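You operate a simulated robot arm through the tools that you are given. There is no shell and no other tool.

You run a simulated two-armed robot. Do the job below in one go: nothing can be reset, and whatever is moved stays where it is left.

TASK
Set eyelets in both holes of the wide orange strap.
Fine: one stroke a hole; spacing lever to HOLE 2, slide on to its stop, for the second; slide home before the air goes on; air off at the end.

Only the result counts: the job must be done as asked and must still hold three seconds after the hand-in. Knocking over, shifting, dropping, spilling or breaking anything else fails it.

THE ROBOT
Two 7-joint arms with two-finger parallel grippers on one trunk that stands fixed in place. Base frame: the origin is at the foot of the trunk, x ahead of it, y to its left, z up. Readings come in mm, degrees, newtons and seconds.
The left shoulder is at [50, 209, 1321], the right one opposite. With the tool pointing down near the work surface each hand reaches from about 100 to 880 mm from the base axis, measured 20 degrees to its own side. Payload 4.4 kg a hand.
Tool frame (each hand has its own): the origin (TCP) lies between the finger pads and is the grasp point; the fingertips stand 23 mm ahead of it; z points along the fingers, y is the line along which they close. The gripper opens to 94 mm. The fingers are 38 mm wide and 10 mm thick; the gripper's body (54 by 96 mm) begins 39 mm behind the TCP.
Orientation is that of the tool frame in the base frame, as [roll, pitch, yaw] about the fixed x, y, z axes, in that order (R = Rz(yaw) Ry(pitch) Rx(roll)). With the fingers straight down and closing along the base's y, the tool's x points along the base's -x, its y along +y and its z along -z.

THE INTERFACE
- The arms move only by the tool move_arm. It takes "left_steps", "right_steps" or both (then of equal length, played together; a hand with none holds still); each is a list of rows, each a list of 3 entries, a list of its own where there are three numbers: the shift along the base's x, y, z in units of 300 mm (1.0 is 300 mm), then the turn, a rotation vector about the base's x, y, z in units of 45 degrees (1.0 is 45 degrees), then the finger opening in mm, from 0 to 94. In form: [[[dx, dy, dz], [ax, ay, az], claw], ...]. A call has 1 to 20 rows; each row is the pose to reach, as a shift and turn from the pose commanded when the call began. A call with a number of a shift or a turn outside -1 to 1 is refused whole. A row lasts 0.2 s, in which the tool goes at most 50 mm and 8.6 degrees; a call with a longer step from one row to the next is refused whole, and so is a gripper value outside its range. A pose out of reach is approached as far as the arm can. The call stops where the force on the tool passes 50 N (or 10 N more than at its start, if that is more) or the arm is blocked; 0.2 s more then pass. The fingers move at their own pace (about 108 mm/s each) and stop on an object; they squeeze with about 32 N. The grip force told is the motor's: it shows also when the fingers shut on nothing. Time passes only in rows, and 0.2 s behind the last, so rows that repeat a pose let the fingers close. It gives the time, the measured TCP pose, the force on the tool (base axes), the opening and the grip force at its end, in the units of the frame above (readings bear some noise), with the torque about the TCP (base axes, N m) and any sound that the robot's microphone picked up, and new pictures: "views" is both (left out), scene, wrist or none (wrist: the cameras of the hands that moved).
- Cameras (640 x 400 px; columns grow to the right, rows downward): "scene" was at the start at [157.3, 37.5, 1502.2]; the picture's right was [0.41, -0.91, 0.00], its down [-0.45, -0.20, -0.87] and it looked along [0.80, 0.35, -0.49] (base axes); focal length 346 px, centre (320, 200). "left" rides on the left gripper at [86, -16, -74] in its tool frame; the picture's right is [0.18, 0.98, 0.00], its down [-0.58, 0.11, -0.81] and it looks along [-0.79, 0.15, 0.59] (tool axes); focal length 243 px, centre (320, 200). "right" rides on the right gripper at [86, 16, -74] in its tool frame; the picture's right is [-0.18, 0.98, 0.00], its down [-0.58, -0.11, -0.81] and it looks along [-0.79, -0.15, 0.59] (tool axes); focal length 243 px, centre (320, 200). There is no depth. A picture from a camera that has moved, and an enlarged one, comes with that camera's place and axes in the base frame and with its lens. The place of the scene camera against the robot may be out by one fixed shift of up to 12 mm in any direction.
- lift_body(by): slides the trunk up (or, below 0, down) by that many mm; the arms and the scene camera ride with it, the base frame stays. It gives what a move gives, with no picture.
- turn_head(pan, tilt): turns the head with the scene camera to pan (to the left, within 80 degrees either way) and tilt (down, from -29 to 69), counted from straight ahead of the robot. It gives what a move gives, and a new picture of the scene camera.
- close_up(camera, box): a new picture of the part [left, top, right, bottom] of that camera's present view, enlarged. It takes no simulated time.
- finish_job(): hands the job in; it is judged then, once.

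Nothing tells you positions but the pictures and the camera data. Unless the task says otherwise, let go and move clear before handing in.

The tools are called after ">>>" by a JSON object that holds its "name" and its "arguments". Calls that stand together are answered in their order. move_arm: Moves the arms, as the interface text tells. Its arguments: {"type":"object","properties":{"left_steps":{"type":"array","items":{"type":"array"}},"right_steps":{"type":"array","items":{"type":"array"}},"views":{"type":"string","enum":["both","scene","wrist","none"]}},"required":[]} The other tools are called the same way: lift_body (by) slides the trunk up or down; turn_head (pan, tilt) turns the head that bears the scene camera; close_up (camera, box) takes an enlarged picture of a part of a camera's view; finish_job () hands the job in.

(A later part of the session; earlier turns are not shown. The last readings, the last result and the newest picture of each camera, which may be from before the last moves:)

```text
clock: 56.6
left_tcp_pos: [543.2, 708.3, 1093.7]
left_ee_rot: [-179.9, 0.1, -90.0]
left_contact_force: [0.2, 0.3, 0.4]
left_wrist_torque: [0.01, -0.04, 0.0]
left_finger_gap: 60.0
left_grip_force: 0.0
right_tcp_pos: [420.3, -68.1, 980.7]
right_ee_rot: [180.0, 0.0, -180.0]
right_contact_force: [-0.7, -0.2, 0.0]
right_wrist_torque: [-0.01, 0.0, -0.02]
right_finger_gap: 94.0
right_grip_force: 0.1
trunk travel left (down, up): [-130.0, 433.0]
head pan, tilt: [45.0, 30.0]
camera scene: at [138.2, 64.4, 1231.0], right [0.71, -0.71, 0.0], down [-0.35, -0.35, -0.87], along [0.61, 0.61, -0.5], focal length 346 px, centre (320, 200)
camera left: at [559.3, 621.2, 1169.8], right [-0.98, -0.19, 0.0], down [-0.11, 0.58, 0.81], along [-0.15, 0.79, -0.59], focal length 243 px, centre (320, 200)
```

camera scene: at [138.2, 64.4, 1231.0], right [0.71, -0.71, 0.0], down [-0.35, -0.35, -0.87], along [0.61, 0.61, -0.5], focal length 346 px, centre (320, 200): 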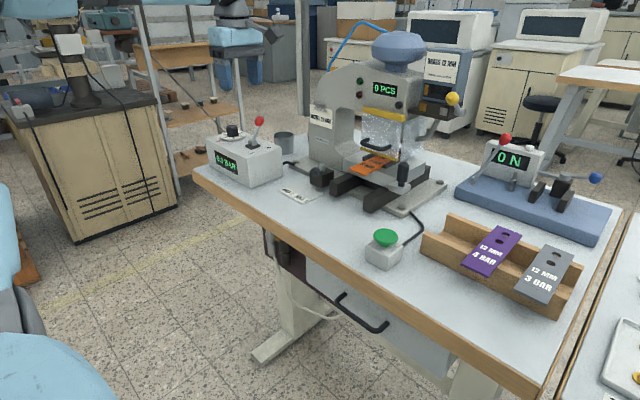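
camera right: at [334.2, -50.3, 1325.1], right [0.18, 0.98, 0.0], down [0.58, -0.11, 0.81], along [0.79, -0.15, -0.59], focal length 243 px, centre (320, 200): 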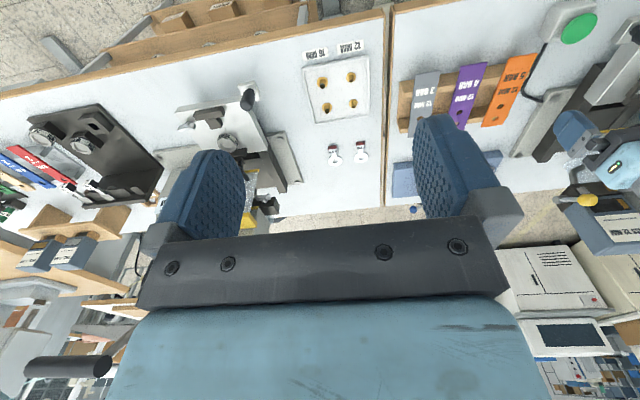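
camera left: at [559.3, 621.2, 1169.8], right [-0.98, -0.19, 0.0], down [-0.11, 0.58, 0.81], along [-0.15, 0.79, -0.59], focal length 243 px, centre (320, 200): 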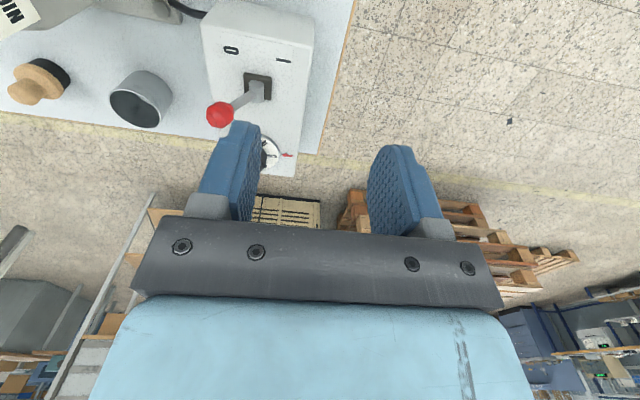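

The lever: knob at [626, 774, 969], "0" at x≈621 and "I" at x≈574, so on means pulling it toward me. I'll check the dial in close-up and bring the hand over the lever, tilted outward.

>>> {"name": "close_up", "arguments": {"camera": "left", "box": [200, 20, 330, 185]}}

>>> {"name": "move_arm", "arguments": {"left_steps": [[[0.05, 0.03, 0], [0.13, 0, 0], 60], [[0.11, 0.06, -0.03], [0.27, 0, 0], 60], [[0.17, 0.1, -0.08], [0.4, 0, 0], 60], [[0.23, 0.13, -0.13], [0.53, 0, 0], 60], [[0.277, 0.157, -0.18], [0.667, 0, 0], 60], [[0.277, 0.157, -0.18], [0.667, 0, 0], 60]], "views": "both"}}

```text
2.42 times, centred on (265, 102) of left
camera zoom: at [559.3, 621.2, 1169.8], right [-0.98, -0.19, 0.0], down [-0.11, 0.58, 0.81], along [-0.15, 0.79, -0.59], focal length 588 px, centre (453, 436)
```

zoom: 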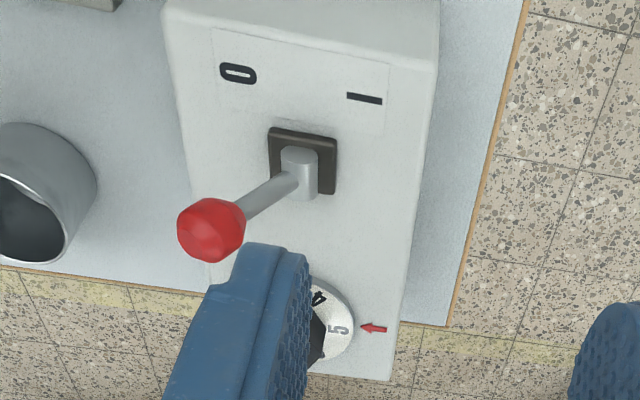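

```text
clock: 58.0
left_tcp_pos: [625.1, 754.0, 1040.1]
left_ee_rot: [-179.9, 30.2, -89.9]
left_contact_force: [0.7, 0.2, 0.1]
left_wrist_torque: [-0.01, 0.02, -0.01]
left_finger_gap: 59.8
left_grip_force: 0.0
right_tcp_pos: [418.9, -67.0, 982.0]
right_ee_rot: [-179.9, -0.1, 179.9]
right_contact_force: [-0.3, -0.3, 0.1]
right_wrist_torque: [0.0, -0.02, -0.01]
right_finger_gap: 93.8
right_grip_force: 0.1
trunk travel left (down, up): [-130.0, 433.0]
head pan, tilt: [45.0, 30.0]
camera scene: at [138.1, 64.4, 1231.0], right [0.71, -0.71, 0.0], down [-0.35, -0.35, -0.87], along [0.61, 0.61, -0.5], focal length 346 px, centre (320, 200)
camera left: at [642.2, 642.3, 1062.0], right [-0.98, -0.16, -0.09], down [-0.11, 0.1, 0.99], along [-0.15, 0.98, -0.11], focal length 243 px, centre (320, 200)
```

scene: 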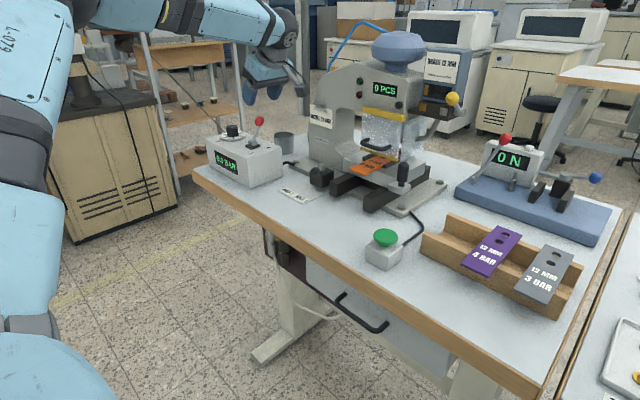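
left: 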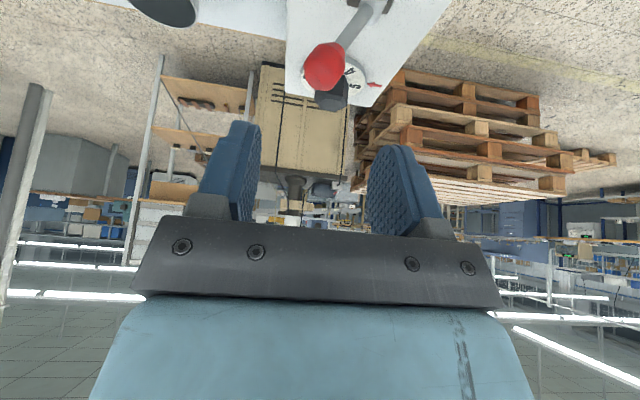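

The dial points at 5, and the knob is centred between the fingers. Moving down around it, then pulling it toward me.

>>> {"name": "move_arm", "arguments": {"left_steps": [[[0.003, 0.03, -0.1], [0, 0, 0], 60], [[0.003, 0.055, -0.18], [0, 0, 0], 60], [[0.003, 0.073, -0.24], [0, 0, 0], 60], [[0.003, 0.073, -0.24], [0, 0, 0], 60]], "views": "both"}}

>>> {"name": "close_up", "arguments": {"camera": "scene", "box": [190, 90, 310, 190]}}

```text
clock: 59.0
left_tcp_pos: [626.5, 777.2, 969.8]
left_ee_rot: [-179.9, 30.1, -89.9]
left_contact_force: [0.2, -0.6, -0.2]
left_wrist_torque: [-0.04, -0.02, 0.02]
left_finger_gap: 60.0
left_grip_force: 0.1
right_tcp_pos: [418.4, -67.5, 979.9]
right_ee_rot: [180.0, -0.1, -180.0]
right_contact_force: [0.6, -0.3, -0.2]
right_wrist_torque: [-0.01, 0.05, -0.03]
right_finger_gap: 94.0
right_grip_force: 0.0
trunk travel left (down, up): [-130.0, 433.0]
head pan, tilt: [45.0, 30.0]
camera scene: at [138.2, 64.2, 1231.0], right [0.71, -0.71, 0.0], down [-0.35, -0.35, -0.87], along [0.61, 0.61, -0.5], focal length 346 px, centre (320, 200)
camera left: at [643.3, 664.4, 990.4], right [-0.98, -0.16, -0.09], down [-0.11, 0.1, 0.99], along [-0.15, 0.98, -0.12], focal length 243 px, centre (320, 200)
```

scene: 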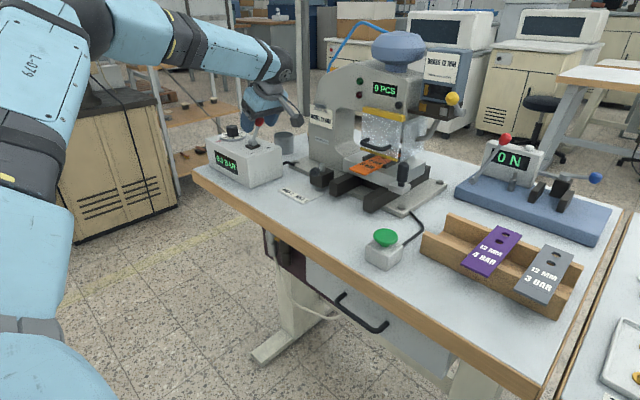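
left: 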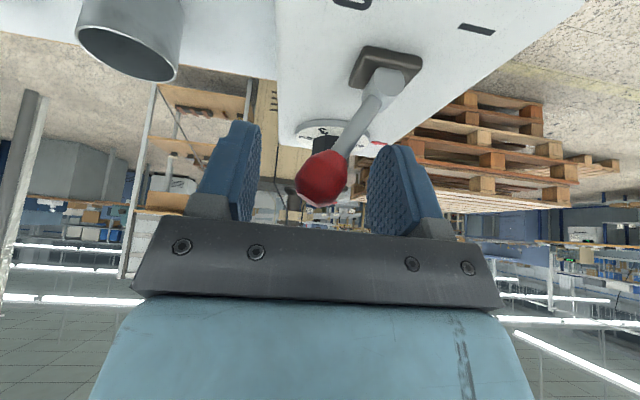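

```text
4.00 times, centred on (250, 140) of scene
camera zoom: at [138.2, 64.2, 1231.0], right [0.71, -0.71, 0.0], down [-0.35, -0.35, -0.87], along [0.61, 0.61, -0.5], focal length 1382 px, centre (600, 440)
```

zoom: 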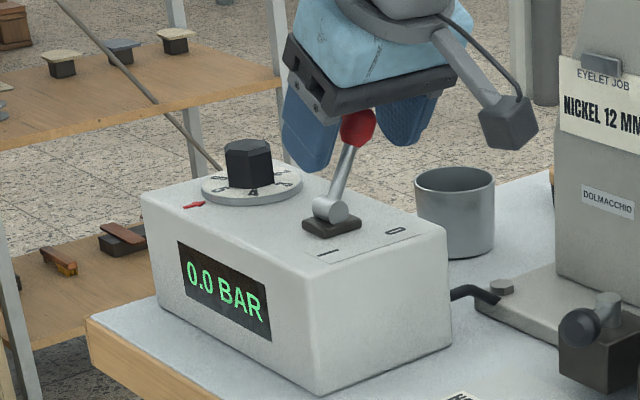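

>>> {"name": "move_arm", "arguments": {"left_steps": [[[-0.035, 0, 0], [0, 0, 0], 60], [[-0.07, 0, 0.005], [0, 0, 0], 60], [[-0.105, 0, 0.01], [0, 0, 0], 60], [[-0.14, 0, 0.01], [0, 0, 0], 60], [[-0.175, 0, 0.01], [0, 0, 0], 60], [[-0.21, 0, 0.005], [0, 0, 0], 60], [[-0.24, 0, 0], [0, 0, 0], 60], [[-0.24, 0, 0], [0, 0, 0], 60]], "views": "both"}}

>>> {"name": "close_up", "arguments": {"camera": "scene", "box": [190, 90, 310, 190]}}

>>> {"name": "close_up", "arguments": {"camera": "scene", "box": [300, 50, 460, 190]}}

```text
clock: 60.8
left_tcp_pos: [555.9, 775.9, 971.3]
left_ee_rot: [-179.8, 30.2, -89.9]
left_contact_force: [19.8, 1.8, 9.1]
left_wrist_torque: [-0.02, -0.86, 0.08]
left_finger_gap: 69.3
left_grip_force: 9.7
right_tcp_pos: [420.1, -68.2, 980.4]
right_ee_rot: [179.9, -0.1, -180.0]
right_contact_force: [-0.3, 0.5, -0.5]
right_wrist_torque: [0.0, 0.0, 0.01]
right_finger_gap: 94.1
right_grip_force: 0.1
trunk travel left (down, up): [-130.0, 433.0]
head pan, tilt: [45.0, 30.0]
camera scene: at [139.6, 63.6, 1231.0], right [0.71, -0.71, 0.0], down [-0.35, -0.35, -0.87], along [0.61, 0.61, -0.5], focal length 346 px, centre (320, 200)
camera left: at [573.0, 663.4, 992.0], right [-0.98, -0.16, -0.1], down [-0.11, 0.1, 0.99], along [-0.15, 0.98, -0.11], focal length 243 px, centre (320, 200)
```

scene: 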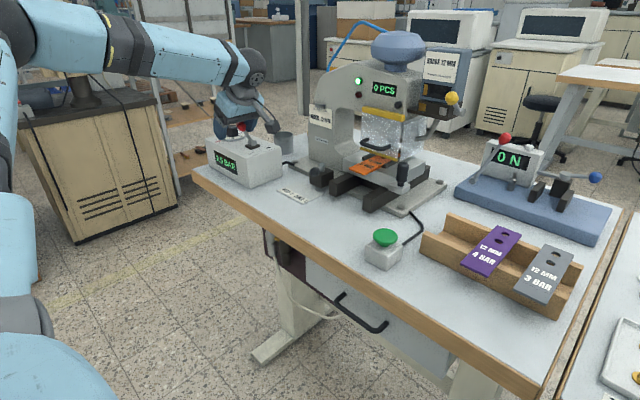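
left: 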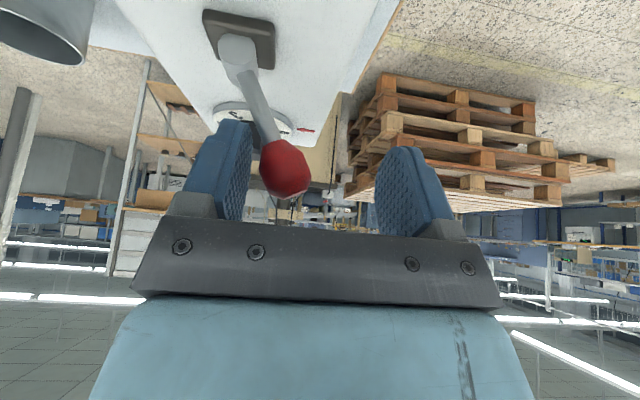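

```text
4.00 times, centred on (250, 140) of scene
camera zoom: at [139.6, 63.6, 1231.0], right [0.71, -0.71, 0.0], down [-0.35, -0.35, -0.87], along [0.61, 0.61, -0.5], focal length 1382 px, centre (600, 440)
```

zoom: 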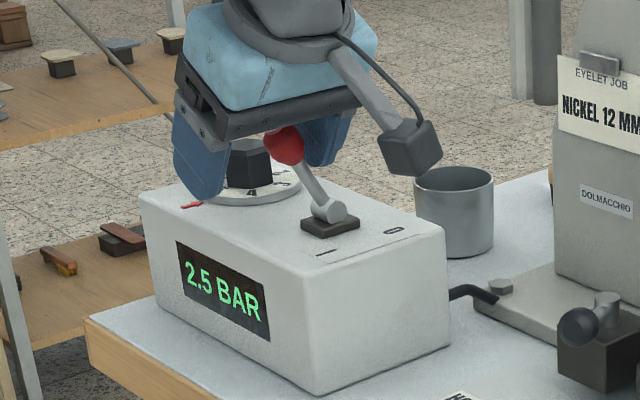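

```text
2.86 times, centred on (380, 120) of scene
camera zoom: at [139.6, 63.6, 1231.0], right [0.71, -0.71, 0.0], down [-0.35, -0.35, -0.87], along [0.61, 0.61, -0.5], focal length 987 px, centre (149, 429)
```

zoom: 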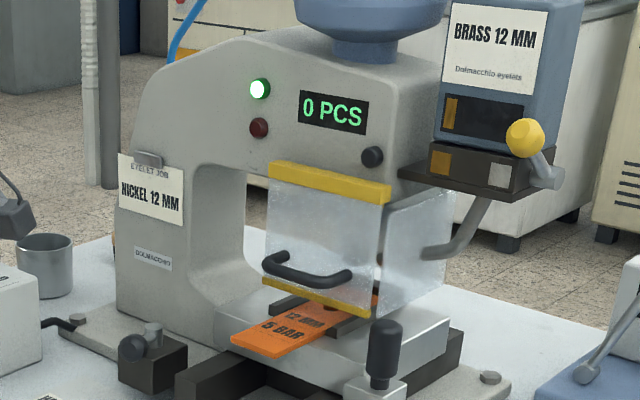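

Green lamp lit and pressure is showing: the air is on with the slide home. I'll ease off the lever, lift clear and read the pressure.

>>> {"name": "move_arm", "arguments": {"left_steps": [[[0.04, 0, 0], [0, 0, 0], 60], [[0.06, 0, 0.01], [0, 0, 0], 60], [[0.06, -0.03, 0.12], [0, 0, 0], 60], [[0.06, -0.06, 0.25], [0, 0, 0], 60], [[0.06, -0.09, 0.38], [0, 0, 0], 60], [[0.06, -0.09, 0.38], [0, 0, 0], 60]], "views": "none"}}

>>> {"name": "close_up", "arguments": {"camera": "scene", "box": [190, 90, 310, 190]}}

>>> {"name": "close_up", "arguments": {"camera": "left", "box": [200, 0, 440, 150]}}

```text
clock: 62.2
left_tcp_pos: [572.7, 751.6, 1081.9]
left_ee_rot: [-179.9, 29.9, -90.0]
left_contact_force: [0.2, 0.5, 0.0]
left_wrist_torque: [0.06, 0.03, -0.01]
left_finger_gap: 60.3
left_grip_force: 0.1
right_tcp_pos: [419.9, -67.3, 981.4]
right_ee_rot: [180.0, 0.0, 180.0]
right_contact_force: [0.4, 0.3, 0.1]
right_wrist_torque: [-0.03, 0.01, 0.01]
right_finger_gap: 94.0
right_grip_force: 0.0
trunk travel left (down, up): [-130.0, 433.0]
head pan, tilt: [45.0, 30.0]
```

```text
4.00 times, centred on (250, 140) of scene
camera zoom: at [138.6, 65.1, 1230.8], right [0.71, -0.71, 0.0], down [-0.35, -0.35, -0.87], along [0.61, 0.61, -0.5], focal length 1382 px, centre (600, 440)
```

zoom: 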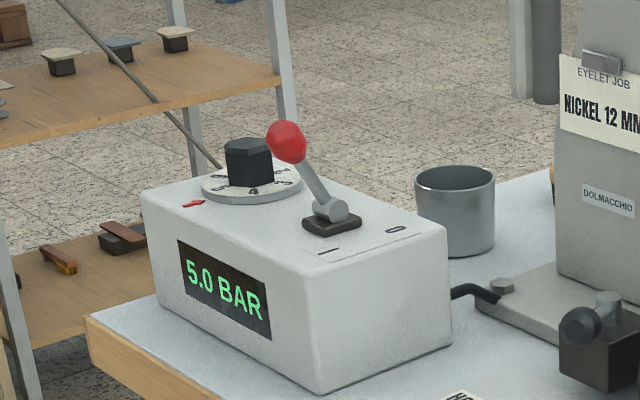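

```text
2.67 times, centred on (320, 75) of left
camera zoom: at [589.4, 638.8, 1104.5], right [-0.98, -0.16, -0.09], down [-0.11, 0.1, 0.99], along [-0.15, 0.98, -0.12], focal length 647 px, centre (320, 533)
```

zoom: 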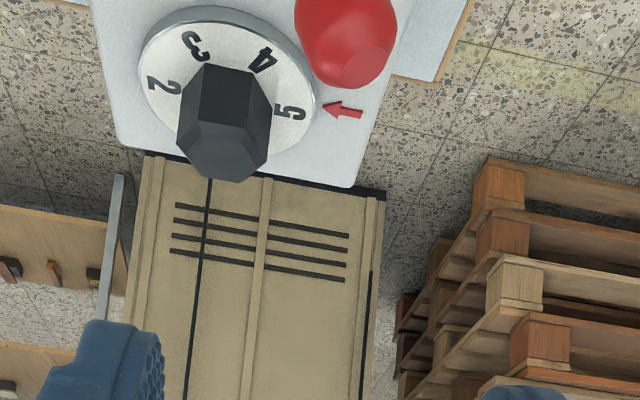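

Pressure reads exactly 5.0 BAR. Now to the green button: bringing the left hand back upright, turned to normal, with closed fingers above the button.

>>> {"name": "move_arm", "arguments": {"left_steps": [[[0, -0.06, 0.02], [-0.13, 0, 0], 40], [[0, -0.16, 0.02], [-0.27, 0, 0], 20], [[-0.01, -0.27, 0.02], [-0.4, 0, 0], 0], [[-0.02, -0.38, 0.02], [-0.53, 0, 0], 0], [[-0.04, -0.48, 0], [-0.667, 0, 0], 0], [[-0.04, -0.5, 0], [-0.667, 0, 0], 0]], "views": "none"}}

>>> {"name": "move_arm", "arguments": {"left_steps": [[[0, -0.08, 0], [0, 0, -0.16], 0], [[0, -0.16, 0], [0, 0, -0.33], 0], [[0, -0.24, -0.02], [0, 0, -0.5], 0], [[0, -0.32, -0.04], [0, 0, -0.67], 0], [[0, -0.4, -0.06], [0, 0, -0.84], 0], [[0, -0.48, -0.08], [0, 0, -1.0], 0]], "views": "none"}}

>>> {"name": "move_arm", "arguments": {"left_steps": [[[0, -0.07, -0.04], [0, 0, -0.16], 0], [[0, -0.14, -0.08], [0, 0, -0.33], 0], [[0, -0.21, -0.12], [0, 0, -0.5], 0], [[0, -0.28, -0.16], [0, 0, -0.67], 0], [[0, -0.35, -0.2], [0, 0, -0.84], 0], [[0, -0.41, -0.22], [0, 0, -1.0], 0], [[0, -0.41, -0.22], [0, 0, -1.0], 0]], "views": "both"}}

```text
clock: 63.6
left_tcp_pos: [561.5, 599.4, 1083.5]
left_ee_rot: [180.0, 0.0, -89.9]
left_contact_force: [-0.5, -0.8, -0.2]
left_wrist_torque: [-0.02, 0.0, 0.03]
left_finger_gap: 0.0
left_grip_force: 32.7
right_tcp_pos: [420.0, -67.3, 980.2]
right_ee_rot: [-180.0, 0.0, -179.9]
right_contact_force: [0.7, -0.5, -0.1]
right_wrist_torque: [-0.03, -0.02, 0.02]
right_finger_gap: 94.3
right_grip_force: 0.1
trunk travel left (down, up): [-130.0, 433.0]
head pan, tilt: [45.0, 30.0]
```

```text
clock: 65.0
left_tcp_pos: [561.2, 454.4, 1059.2]
left_ee_rot: [180.0, 0.0, -135.1]
left_contact_force: [-0.1, -0.5, -0.4]
left_wrist_torque: [0.02, 0.0, 0.03]
left_finger_gap: 0.0
left_grip_force: 31.7
right_tcp_pos: [419.5, -67.9, 980.6]
right_ee_rot: [179.9, -0.1, 180.0]
right_contact_force: [-0.5, 0.1, 0.2]
right_wrist_torque: [-0.02, -0.02, 0.01]
right_finger_gap: 94.1
right_grip_force: 0.1
trunk travel left (down, up): [-130.0, 433.0]
head pan, tilt: [45.0, 30.0]
```

```text
clock: 66.6
left_tcp_pos: [561.2, 333.6, 993.1]
left_ee_rot: [180.0, 0.0, -180.0]
left_contact_force: [-0.1, -0.2, -0.1]
left_wrist_torque: [-0.03, 0.03, 0.0]
left_finger_gap: 0.3
left_grip_force: 32.1
right_tcp_pos: [419.8, -67.8, 980.8]
right_ee_rot: [180.0, 0.0, -180.0]
right_contact_force: [-0.3, 0.0, -0.1]
right_wrist_torque: [-0.04, 0.04, -0.01]
right_finger_gap: 94.0
right_grip_force: 0.2
trunk travel left (down, up): [-130.0, 433.0]
head pan, tilt: [45.0, 30.0]
camera scene: at [138.3, 64.6, 1230.9], right [0.71, -0.71, 0.0], down [-0.35, -0.35, -0.87], along [0.61, 0.61, -0.5], focal length 346 px, centre (320, 200)
camera left: at [475.0, 317.4, 1067.4], right [-0.18, 0.98, 0.0], down [0.58, 0.11, 0.81], along [0.79, 0.15, -0.59], focal length 243 px, centre (320, 200)
```

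scene: 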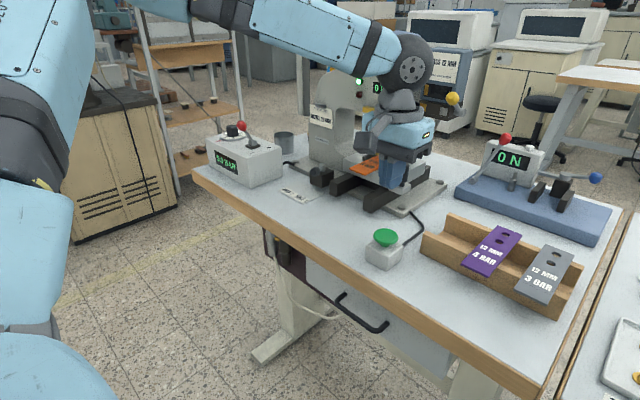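
left: 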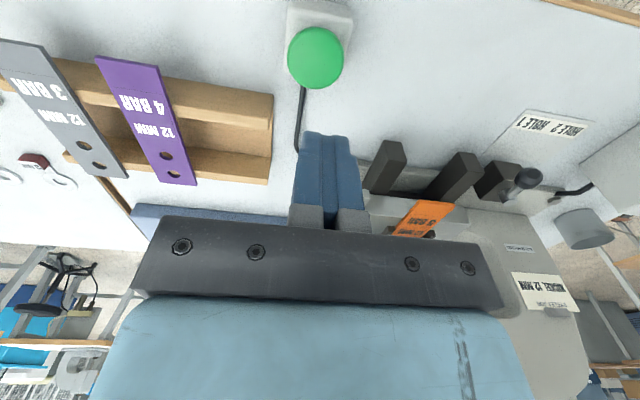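

I'm above the button at [559, 330]. Descend to just above it, then one short press and back up.

>>> {"name": "move_arm", "arguments": {"left_steps": [[[-0.004, -0.012, -0.14], [0, 0, 0], 0], [[-0.004, -0.012, -0.28], [0, 0, 0], 0], [[-0.004, -0.012, -0.28], [0, 0, 0], 0]], "views": "wrist"}}

>>> {"name": "close_up", "arguments": {"camera": "scene", "box": [330, 190, 430, 280]}}

```text
clock: 67.4
left_tcp_pos: [559.6, 329.7, 910.1]
left_ee_rot: [180.0, 0.0, -179.9]
left_contact_force: [-0.9, 0.9, 0.3]
left_wrist_torque: [0.0, 0.02, -0.02]
left_finger_gap: 0.0
left_grip_force: 32.4
right_tcp_pos: [420.3, -67.5, 980.9]
right_ee_rot: [-179.9, 0.0, -180.0]
right_contact_force: [-0.5, 0.3, -1.3]
right_wrist_torque: [-0.01, 0.02, 0.02]
right_finger_gap: 94.1
right_grip_force: 0.1
trunk travel left (down, up): [-130.0, 433.0]
head pan, tilt: [45.0, 30.0]
camera left: at [473.2, 312.8, 984.0], right [-0.18, 0.98, 0.0], down [0.58, 0.11, 0.81], along [0.79, 0.15, -0.59], focal length 243 px, centre (320, 200)
```

left: 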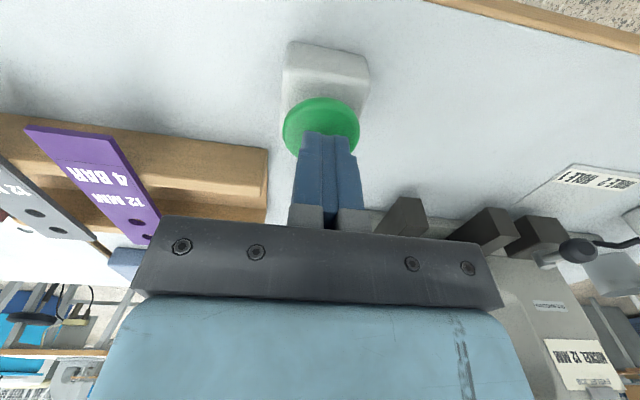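

```text
4.44 times, centred on (380, 235) of scene
camera zoom: at [138.1, 64.4, 1231.0], right [0.71, -0.71, 0.0], down [-0.35, -0.35, -0.87], along [0.61, 0.61, -0.5], focal length 1536 px, centre (53, 44)
```

zoom: 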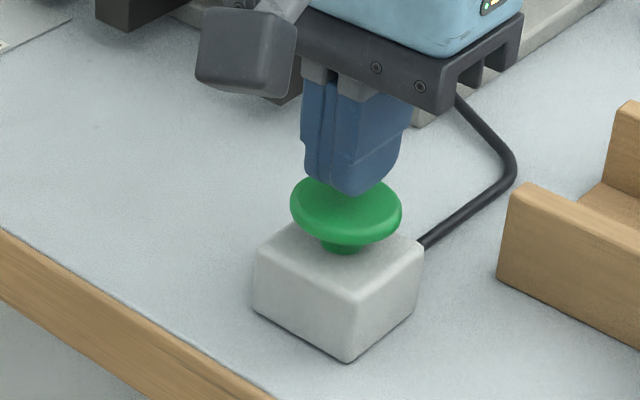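

Centred over the button. One press.

>>> {"name": "move_arm", "arguments": {"left_steps": [[[0, 0, -0.03], [0, 0, 0], 0], [[0, 0, -0.05], [0, 0, 0], 0], [[0, 0, -0.07], [0, 0, 0], 0], [[0, 0, -0.02], [0, 0, 0], 0], [[0, 0, 0.05], [0, 0, 0], 0], [[0, 0, 0.05], [0, 0, 0], 0]], "views": "both"}}

>>> {"name": "close_up", "arguments": {"camera": "scene", "box": [300, 50, 460, 190]}}

```text
clock: 68.8
left_tcp_pos: [559.3, 329.3, 922.7]
left_ee_rot: [-180.0, 0.0, 180.0]
left_contact_force: [0.0, -0.1, 0.0]
left_wrist_torque: [0.03, -0.03, 0.0]
left_finger_gap: 0.0
left_grip_force: 32.0
right_tcp_pos: [419.9, -67.7, 981.9]
right_ee_rot: [180.0, 0.0, 180.0]
right_contact_force: [-0.1, 0.4, 0.1]
right_wrist_torque: [0.02, 0.01, 0.0]
right_finger_gap: 94.1
right_grip_force: 0.0
trunk travel left (down, up): [-130.0, 433.0]
head pan, tilt: [45.0, 30.0]
heard: click
camera scene: at [138.5, 64.7, 1230.9], right [0.71, -0.71, 0.0], down [-0.35, -0.35, -0.87], along [0.61, 0.61, -0.5], focal length 346 px, centre (320, 200)
camera left: at [473.7, 313.1, 998.2], right [-0.18, 0.98, 0.0], down [0.58, 0.11, 0.81], along [0.79, 0.15, -0.59], focal length 243 px, centre (320, 200)
```

scene: 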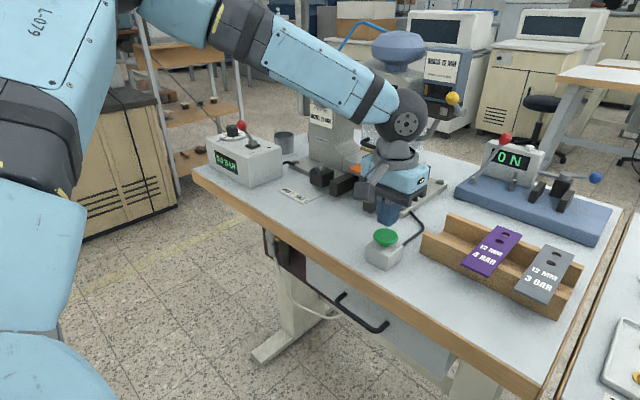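
left: 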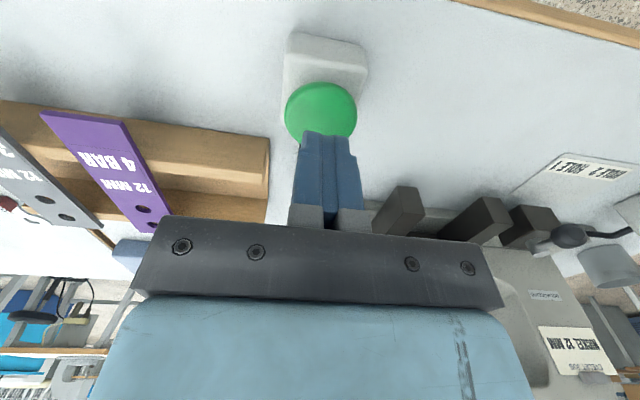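

```text
2.86 times, centred on (380, 120) of scene
camera zoom: at [138.5, 64.7, 1230.9], right [0.71, -0.71, 0.0], down [-0.35, -0.35, -0.87], along [0.61, 0.61, -0.5], focal length 987 px, centre (149, 429)
```

zoom: 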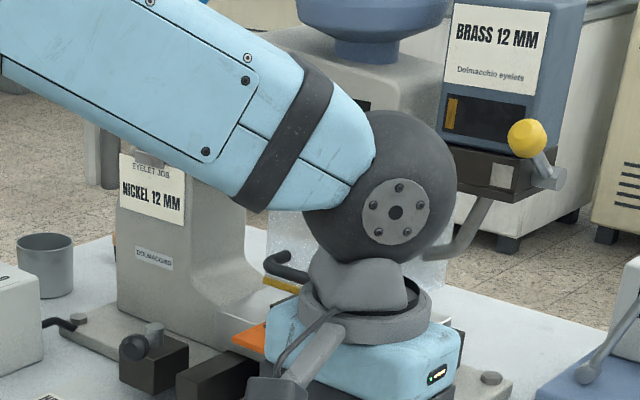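

A click was heard. Moving the arm aside to read the counter.

>>> {"name": "move_arm", "arguments": {"left_steps": [[[-0.05, 0.05, 0.1], [0, 0, 0], 0], [[-0.12, 0.15, 0.2], [0, 0, 0], 0], [[-0.2, 0.27, 0.28], [0, 0, 0], 0], [[-0.27, 0.39, 0.32], [0, 0, 0], 0], [[-0.3, 0.5, 0.32], [0, 0, 0], 20], [[-0.3, 0.6, 0.32], [0, 0, 0], 40], [[-0.3, 0.7, 0.32], [0, 0, 0], 50], [[-0.3, 0.7, 0.32], [0, 0, 0], 50]], "views": "scene"}}

>>> {"name": "close_up", "arguments": {"camera": "scene", "box": [300, 50, 460, 190]}}

```text
clock: 70.6
left_tcp_pos: [469.4, 540.4, 1019.1]
left_ee_rot: [179.9, 0.0, -179.9]
left_contact_force: [-0.2, 0.1, 1.1]
left_wrist_torque: [-0.02, 0.02, 0.02]
left_finger_gap: 50.2
left_grip_force: 0.1
right_tcp_pos: [419.6, -67.2, 980.1]
right_ee_rot: [-180.0, 0.0, 180.0]
right_contact_force: [0.0, -0.6, -0.1]
right_wrist_torque: [0.0, 0.02, 0.02]
right_finger_gap: 94.1
right_grip_force: 0.0
trunk travel left (down, up): [-130.0, 433.0]
head pan, tilt: [45.0, 30.0]
camera scene: at [138.4, 64.3, 1231.0], right [0.71, -0.71, 0.0], down [-0.35, -0.35, -0.87], along [0.61, 0.61, -0.5], focal length 346 px, centre (320, 200)
```

scene: 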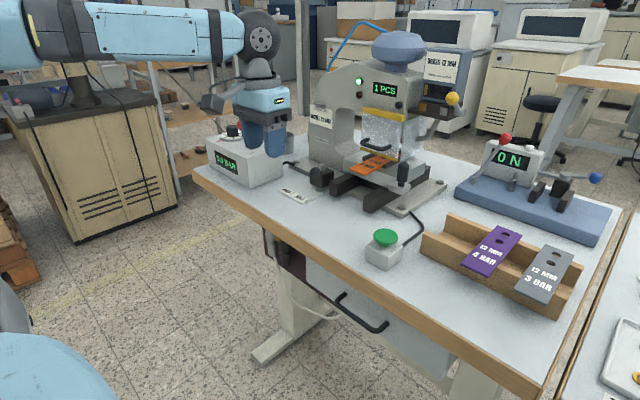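

```text
2.86 times, centred on (380, 120) of scene
camera zoom: at [138.4, 64.3, 1231.0], right [0.71, -0.71, 0.0], down [-0.35, -0.35, -0.87], along [0.61, 0.61, -0.5], focal length 987 px, centre (149, 429)
```

zoom: 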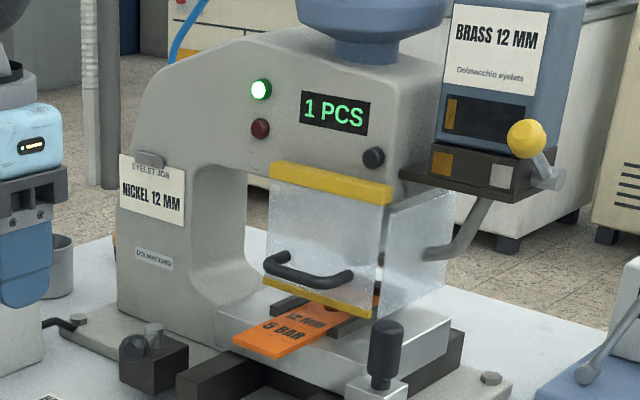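

Counter shows 1 PCS, green lamp on: hole 1 is done. Next the spacing lever: its knob is at about [629, 577, 893]; I'll straddle it and swing it toward HOLE 2 (+y).

>>> {"name": "move_arm", "arguments": {"left_steps": [[[0.13, 0.03, -0.05], [0, 0, 0], 40], [[0.26, 0.06, -0.1], [0, 0, 0], 40], [[0.39, 0.09, -0.15], [0, 0, 0], 40], [[0.517, 0.123, -0.197], [0, 0, 0], 40], [[0.517, 0.123, -0.197], [0, 0, 0], 40]], "views": "wrist"}}

>>> {"name": "close_up", "arguments": {"camera": "left", "box": [220, 40, 420, 220]}}

>>> {"name": "close_up", "arguments": {"camera": "scene", "box": [250, 110, 370, 210]}}

```text
clock: 71.8
left_tcp_pos: [625.9, 576.2, 960.7]
left_ee_rot: [-180.0, 0.1, 179.9]
left_contact_force: [-0.2, -0.8, -0.3]
left_wrist_torque: [0.0, 0.03, 0.01]
left_finger_gap: 40.2
left_grip_force: 0.0
right_tcp_pos: [418.5, -67.7, 980.9]
right_ee_rot: [-180.0, 0.0, -180.0]
right_contact_force: [-0.4, -0.3, 0.9]
right_wrist_torque: [-0.02, -0.03, 0.03]
right_finger_gap: 94.1
right_grip_force: 0.2
trunk travel left (down, up): [-130.0, 433.0]
head pan, tilt: [45.0, 30.0]
camera left: at [538.4, 559.8, 1035.9], right [-0.18, 0.98, 0.0], down [0.58, 0.11, 0.81], along [0.79, 0.15, -0.59], focal length 243 px, centre (320, 200)
```

left: 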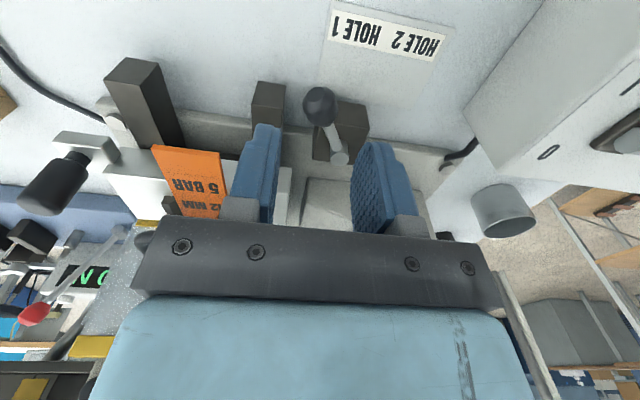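

```text
2.22 times, centred on (320, 130) of left
camera zoom: at [538.4, 559.8, 1035.9], right [-0.18, 0.98, 0.0], down [0.58, 0.11, 0.81], along [0.79, 0.15, -0.59], focal length 539 px, centre (320, 356)
```

zoom: 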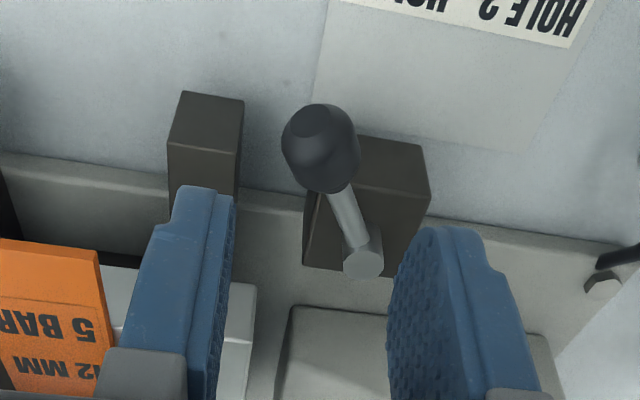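

```text
4.00 times, centred on (310, 160) of scene
camera zoom: at [138.0, 64.3, 1231.0], right [0.71, -0.71, 0.0], down [-0.35, -0.35, -0.87], along [0.61, 0.61, -0.5], focal length 1382 px, centre (360, 360)
```

zoom: 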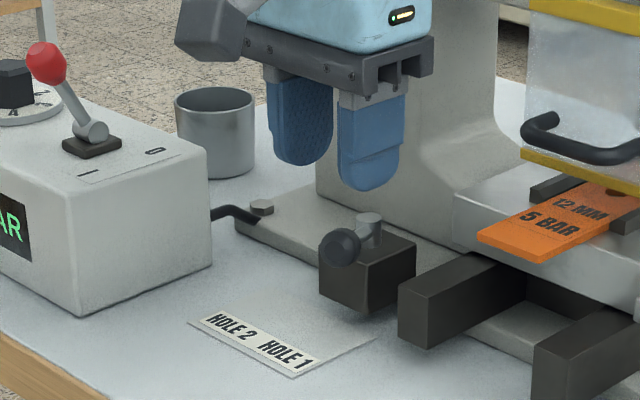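

>>> {"name": "move_arm", "arguments": {"left_steps": [[[-0.027, 0.005, -0.07], [0, 0, 0], 40], [[-0.027, 0.005, -0.14], [0, 0, 0], 40], [[-0.027, 0.005, -0.19], [0, 0, 0], 40], [[-0.027, 0.005, -0.19], [0, 0, 0], 40]], "views": "wrist"}}

>>> {"name": "close_up", "arguments": {"camera": "scene", "box": [250, 110, 370, 210]}}

```text
clock: 72.8
left_tcp_pos: [617.1, 578.4, 903.0]
left_ee_rot: [180.0, -0.1, -180.0]
left_contact_force: [0.3, 0.4, -0.1]
left_wrist_torque: [0.01, 0.01, -0.01]
left_finger_gap: 40.2
left_grip_force: 0.0
right_tcp_pos: [419.7, -66.6, 982.7]
right_ee_rot: [-180.0, 0.0, -180.0]
right_contact_force: [-1.0, 0.2, -0.5]
right_wrist_torque: [-0.02, 0.0, -0.02]
right_finger_gap: 93.8
right_grip_force: 0.1
trunk travel left (down, up): [-130.0, 433.0]
head pan, tilt: [45.0, 30.0]
camera left: at [530.2, 561.6, 978.6], right [-0.18, 0.98, 0.0], down [0.58, 0.11, 0.81], along [0.79, 0.15, -0.59], focal length 243 px, centre (320, 200)
```

left: 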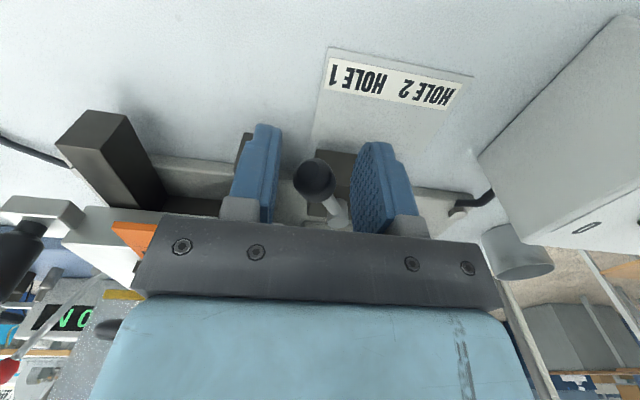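

```text
4.00 times, centred on (310, 160) of scene
camera zoom: at [138.3, 64.4, 1231.0], right [0.71, -0.71, 0.0], down [-0.35, -0.35, -0.87], along [0.61, 0.61, -0.5], focal length 1382 px, centre (360, 360)
```

zoom: 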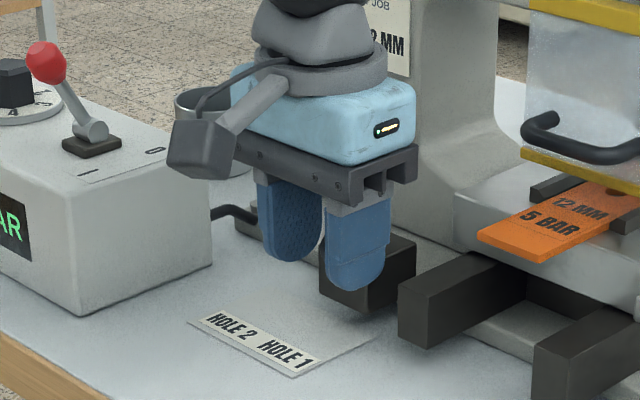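

Knob straddled with no contact. Swinging it toward HOLE 2.

>>> {"name": "move_arm", "arguments": {"left_steps": [[[0, 0.03, 0], [0, 0, 0], 40], [[-0.005, 0.06, 0], [0, 0, 0], 40], [[-0.005, 0.09, 0], [0, 0, 0], 40], [[-0.005, 0.12, 0], [0, 0, 0], 40], [[-0.005, 0.15, 0], [0, 0, 0], 40], [[0, 0.18, 0], [0, 0, 0], 40], [[0, 0.2, 0], [0, 0, 0], 40], [[0, 0.2, 0], [0, 0, 0], 40]], "views": "wrist"}}

>>> {"name": "close_up", "arguments": {"camera": "scene", "box": [250, 110, 370, 210]}}

```text
clock: 74.6
left_tcp_pos: [616.0, 636.5, 903.9]
left_ee_rot: [180.0, 0.1, -180.0]
left_contact_force: [0.5, -6.3, -0.6]
left_wrist_torque: [-0.04, 0.04, -0.03]
left_finger_gap: 43.1
left_grip_force: 2.9
right_tcp_pos: [419.7, -68.3, 980.3]
right_ee_rot: [-180.0, 0.0, -180.0]
right_contact_force: [-0.5, 0.2, 0.5]
right_wrist_torque: [0.0, 0.03, 0.02]
right_finger_gap: 94.0
right_grip_force: 0.1
trunk travel left (down, up): [-130.0, 433.0]
head pan, tilt: [45.0, 30.0]
camera left: at [530.7, 620.9, 978.5], right [-0.18, 0.98, 0.0], down [0.58, 0.11, 0.81], along [0.79, 0.15, -0.59], focal length 243 px, centre (320, 200)
```

left: 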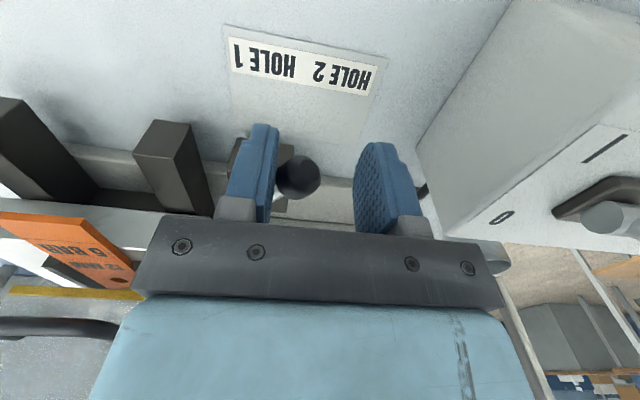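

```text
4.00 times, centred on (310, 160) of scene
camera zoom: at [138.5, 64.2, 1230.9], right [0.71, -0.71, 0.0], down [-0.35, -0.35, -0.87], along [0.61, 0.61, -0.5], focal length 1382 px, centre (360, 360)
```

zoom: 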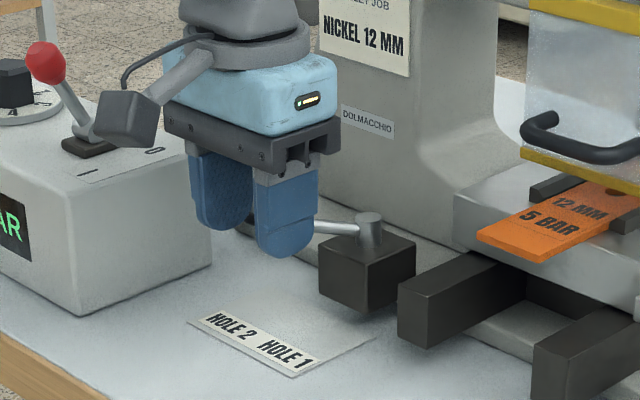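

The lever swung over and meets its end stop. Backing off and lifting to see whether it stays.

>>> {"name": "move_arm", "arguments": {"left_steps": [[[0, -0.02, 0], [0, 0, 0], 40], [[0, -0.025, 0.03], [0, 0, 0], 40], [[0, -0.025, 0.15], [0, 0, 0], 40], [[-0.05, -0.025, 0.3], [0, 0, 0], 40], [[-0.12, -0.025, 0.4], [0, 0, 0], 40], [[-0.12, -0.025, 0.4], [0, 0, 0], 40]], "views": "wrist"}}

>>> {"name": "close_up", "arguments": {"camera": "scene", "box": [250, 60, 410, 210]}}

```text
clock: 76.0
left_tcp_pos: [580.8, 629.9, 1024.2]
left_ee_rot: [-180.0, 0.0, -179.9]
left_contact_force: [-1.1, 0.3, 0.7]
left_wrist_torque: [0.01, -0.02, 0.02]
left_finger_gap: 40.0
left_grip_force: 0.1
right_tcp_pos: [419.8, -66.2, 980.6]
right_ee_rot: [180.0, 0.0, -180.0]
right_contact_force: [0.0, -0.3, -0.4]
right_wrist_torque: [0.01, 0.02, 0.0]
right_finger_gap: 93.9
right_grip_force: 0.0
trunk travel left (down, up): [-130.0, 433.0]
head pan, tilt: [45.0, 30.0]
camera left: at [494.4, 614.2, 1098.7], right [-0.18, 0.98, 0.0], down [0.58, 0.11, 0.81], along [0.79, 0.15, -0.59], focal length 243 px, centre (320, 200)
```

left: 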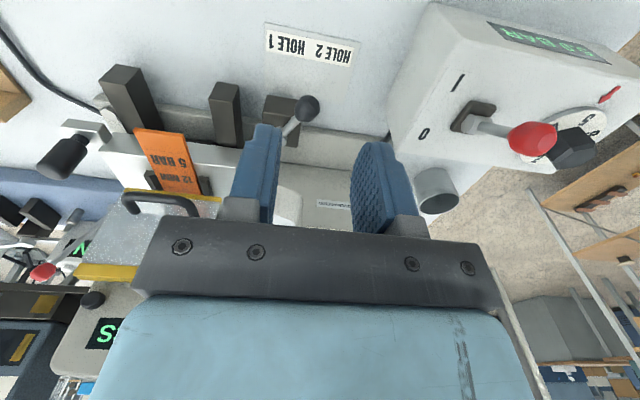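

```text
2.67 times, centred on (330, 135) of scene
camera zoom: at [138.6, 64.7, 1230.8], right [0.71, -0.71, 0.0], down [-0.35, -0.35, -0.87], along [0.61, 0.61, -0.5], focal length 921 px, centre (293, 373)
```

zoom: 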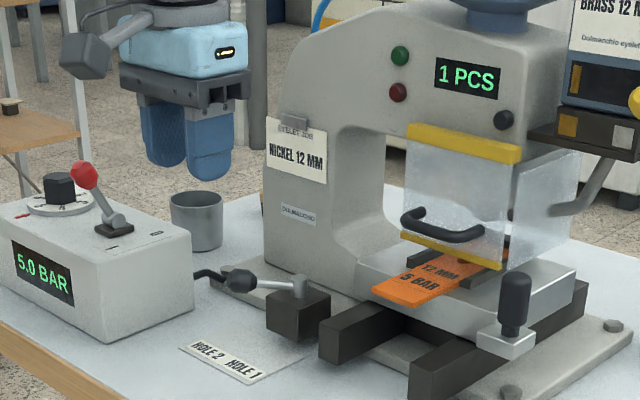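

The lever stays at HOLE 2 and the green lamp went out until the slide is on its new stop. Now I'll go to the slide's knob (about [706, 398, 937]) with closed fingers and push it on.

>>> {"name": "move_arm", "arguments": {"left_steps": [[[0.02, -0.12, 0], [0, 0, 0], 0], [[0.05, -0.26, 0], [0, 0, 0], 0], [[0.08, -0.4, -0.02], [0, 0, 0], 0], [[0.12, -0.54, -0.05], [0, 0, 0], 0], [[0.16, -0.67, -0.08], [0, 0, 0], 0], [[0.18, -0.773, -0.08], [0, 0, 0], 0], [[0.18, -0.773, -0.08], [0, 0, 0], 0]], "views": "wrist"}}

>>> {"name": "close_up", "arguments": {"camera": "left", "box": [240, 60, 440, 220]}}

```text
clock: 77.6
left_tcp_pos: [634.4, 398.3, 999.2]
left_ee_rot: [-179.9, 0.0, -179.9]
left_contact_force: [0.1, 0.4, -0.2]
left_wrist_torque: [0.0, 0.01, -0.02]
left_finger_gap: 0.0
left_grip_force: 32.2
right_tcp_pos: [420.3, -67.1, 981.2]
right_ee_rot: [-180.0, -0.1, -180.0]
right_contact_force: [-0.8, -0.5, 0.6]
right_wrist_torque: [0.03, 0.0, 0.0]
right_finger_gap: 94.0
right_grip_force: 0.0
trunk travel left (down, up): [-130.0, 433.0]
head pan, tilt: [45.0, 30.0]
camera left: at [548.7, 382.0, 1074.2], right [-0.19, 0.98, 0.0], down [0.58, 0.11, 0.81], along [0.79, 0.15, -0.59], focal length 243 px, centre (320, 200)
```

left: 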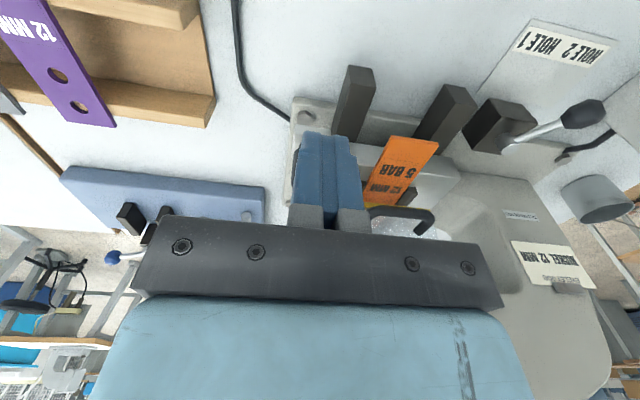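

```text
2.50 times, centred on (340, 140) of left
camera zoom: at [548.7, 382.0, 1074.2], right [-0.19, 0.98, 0.0], down [0.58, 0.11, 0.81], along [0.79, 0.15, -0.59], focal length 606 px, centre (270, 350)
```

zoom: 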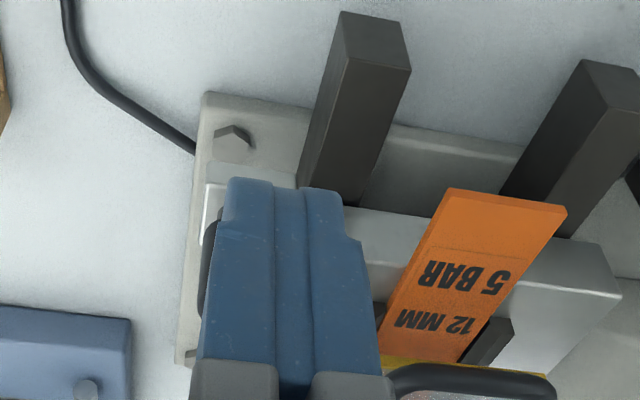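

Lowering in front of the knob, then checking the view from the head.

>>> {"name": "move_arm", "arguments": {"left_steps": [[[0.01, 0, -0.1], [0, 0, 0], 0], [[0.02, 0, -0.21], [0, 0, 0], 0], [[0.06, 0, -0.213], [0, 0, 0], 0], [[0.06, 0, -0.213], [0, 0, 0], 0]], "views": "none"}}

>>> {"name": "close_up", "arguments": {"camera": "scene", "box": [300, 60, 460, 210]}}

```text
clock: 78.6
left_tcp_pos: [651.9, 397.9, 935.6]
left_ee_rot: [180.0, 0.1, 180.0]
left_contact_force: [0.2, 0.1, -0.2]
left_wrist_torque: [0.0, 0.02, -0.03]
left_finger_gap: 0.1
left_grip_force: 32.1
right_tcp_pos: [420.1, -67.4, 980.6]
right_ee_rot: [-179.9, 0.0, 179.9]
right_contact_force: [0.2, 0.7, -0.1]
right_wrist_torque: [0.0, 0.01, -0.01]
right_finger_gap: 94.2
right_grip_force: 0.1
trunk travel left (down, up): [-130.0, 433.0]
head pan, tilt: [45.0, 30.0]
```

```text
2.67 times, centred on (380, 135) of scene
camera zoom: at [138.3, 64.6, 1230.9], right [0.71, -0.71, 0.0], down [-0.35, -0.35, -0.87], along [0.61, 0.61, -0.5], focal length 921 px, centre (160, 373)
```

zoom: 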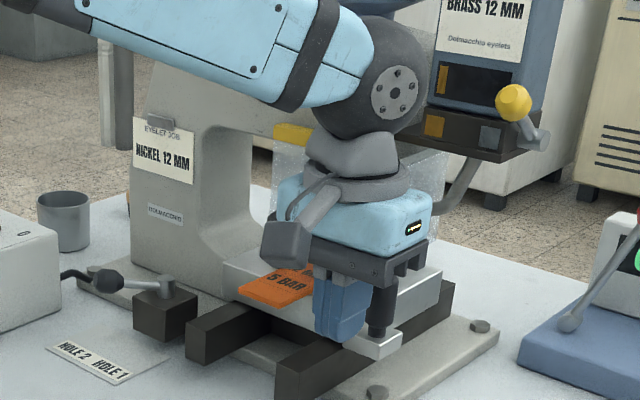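

Fingers sit squarely in front of the knob. Pushing the slide on gently.

>>> {"name": "move_arm", "arguments": {"left_steps": [[[0.025, 0, 0], [0, 0, 0], 0], [[0.05, 0, 0], [0, 0, 0], 0], [[0.07, 0, 0], [0, 0, 0], 0], [[0.09, 0, 0], [0, 0, 0], 0], [[0.11, 0, 0], [0, 0, 0], 0], [[0.13, 0, 0], [0, 0, 0], 0], [[0.13, 0, 0], [0, 0, 0], 0]], "views": "none"}}

>>> {"name": "close_up", "arguments": {"camera": "scene", "box": [300, 60, 460, 210]}}

```text
clock: 80.2
left_tcp_pos: [692.0, 397.8, 935.5]
left_ee_rot: [180.0, -0.1, -179.9]
left_contact_force: [0.5, 1.4, 0.1]
left_wrist_torque: [-0.01, 0.0, -0.03]
left_finger_gap: 0.0
left_grip_force: 32.2
right_tcp_pos: [419.5, -66.5, 981.3]
right_ee_rot: [-180.0, 0.0, 180.0]
right_contact_force: [-0.1, 0.0, -0.8]
right_wrist_torque: [-0.01, 0.02, -0.01]
right_finger_gap: 93.9
right_grip_force: 0.0
trunk travel left (down, up): [-130.0, 433.0]
head pan, tilt: [45.0, 30.0]
```

```text
2.67 times, centred on (380, 135) of scene
camera zoom: at [138.2, 64.5, 1231.0], right [0.71, -0.71, 0.0], down [-0.35, -0.35, -0.87], along [0.61, 0.61, -0.5], focal length 921 px, centre (160, 373)
```

zoom: 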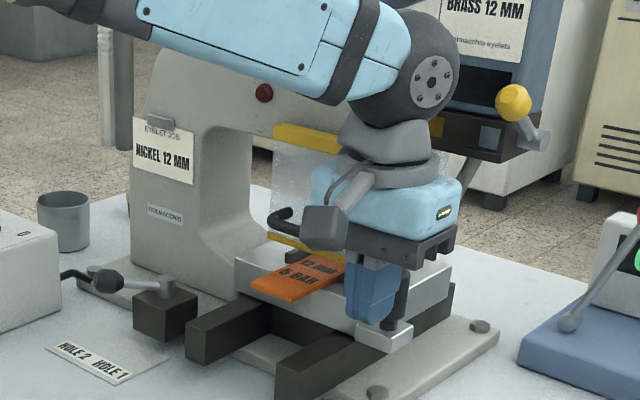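

>>> {"name": "move_arm", "arguments": {"left_steps": [[[0.012, 0, 0], [0, 0, 0], 0], [[0.024, 0, 0], [0, 0, 0], 0], [[0.036, 0, 0], [0, 0, 0], 0], [[0.045, 0, 0], [0, 0, 0], 0], [[0.045, 0, 0], [0, 0, 0], 0]], "views": "none"}}

>>> {"name": "close_up", "arguments": {"camera": "scene", "box": [300, 60, 460, 210]}}

```text
clock: 81.4
left_tcp_pos: [704.1, 398.0, 935.4]
left_ee_rot: [180.0, 0.0, -179.9]
left_contact_force: [-0.1, -0.5, -0.1]
left_wrist_torque: [0.0, 0.01, 0.01]
left_finger_gap: 0.1
left_grip_force: 32.4
right_tcp_pos: [419.7, -68.2, 981.0]
right_ee_rot: [-180.0, 0.0, 179.9]
right_contact_force: [-0.1, -0.2, -0.6]
right_wrist_torque: [-0.02, 0.01, -0.02]
right_finger_gap: 93.7
right_grip_force: 0.0
trunk travel left (down, up): [-130.0, 433.0]
head pan, tilt: [45.0, 30.0]
```

```text
2.67 times, centred on (380, 135) of scene
camera zoom: at [138.3, 64.5, 1230.9], right [0.71, -0.71, 0.0], down [-0.35, -0.35, -0.87], along [0.61, 0.61, -0.5], focal length 921 px, centre (160, 373)
```

zoom: 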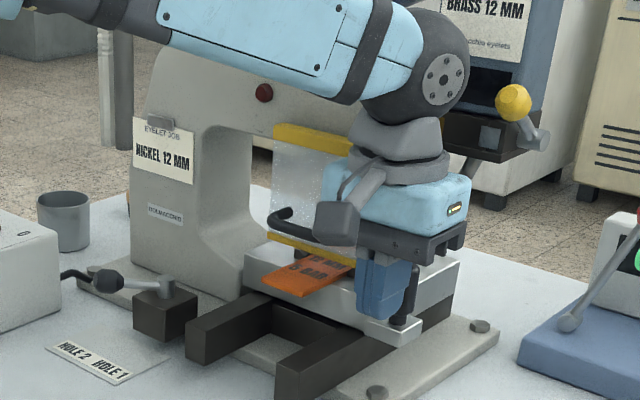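

>>> {"name": "move_arm", "arguments": {"left_steps": [[[0.008, 0, 0], [0, 0, 0], 0], [[0.016, 0, 0], [0, 0, 0], 0], [[0.024, 0, 0], [0, 0, 0], 0], [[0.024, 0, 0], [0, 0, 0], 0]], "views": "none"}}

>>> {"name": "close_up", "arguments": {"camera": "scene", "box": [300, 60, 460, 210]}}

```text
clock: 82.2
left_tcp_pos: [706.0, 398.0, 935.8]
left_ee_rot: [179.9, -0.6, -180.0]
left_contact_force: [-25.5, 2.1, 7.6]
left_wrist_torque: [-0.01, -0.24, 0.02]
left_finger_gap: 0.0
left_grip_force: 32.5
right_tcp_pos: [416.7, -67.4, 982.9]
right_ee_rot: [-180.0, 0.2, -180.0]
right_contact_force: [0.5, -0.7, 0.3]
right_wrist_torque: [-0.06, -0.03, 0.01]
right_finger_gap: 94.0
right_grip_force: 0.1
trunk travel left (down, up): [-130.0, 433.0]
head pan, tilt: [45.0, 30.0]
stopped in row 3 (left hand): the force on the tool passed its limit at 55 N (the readings are from after the stop); the commanded pose is now the measured one
```

```text
2.67 times, centred on (380, 135) of scene
camera zoom: at [134.8, 64.1, 1231.8], right [0.71, -0.71, 0.0], down [-0.35, -0.35, -0.87], along [0.61, 0.61, -0.5], focal length 921 px, centre (160, 373)
```

zoom: 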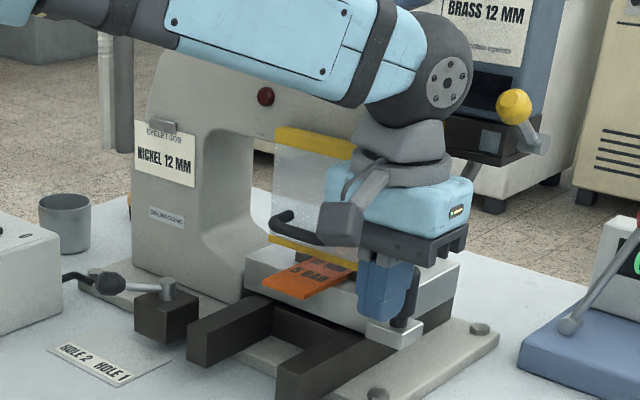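

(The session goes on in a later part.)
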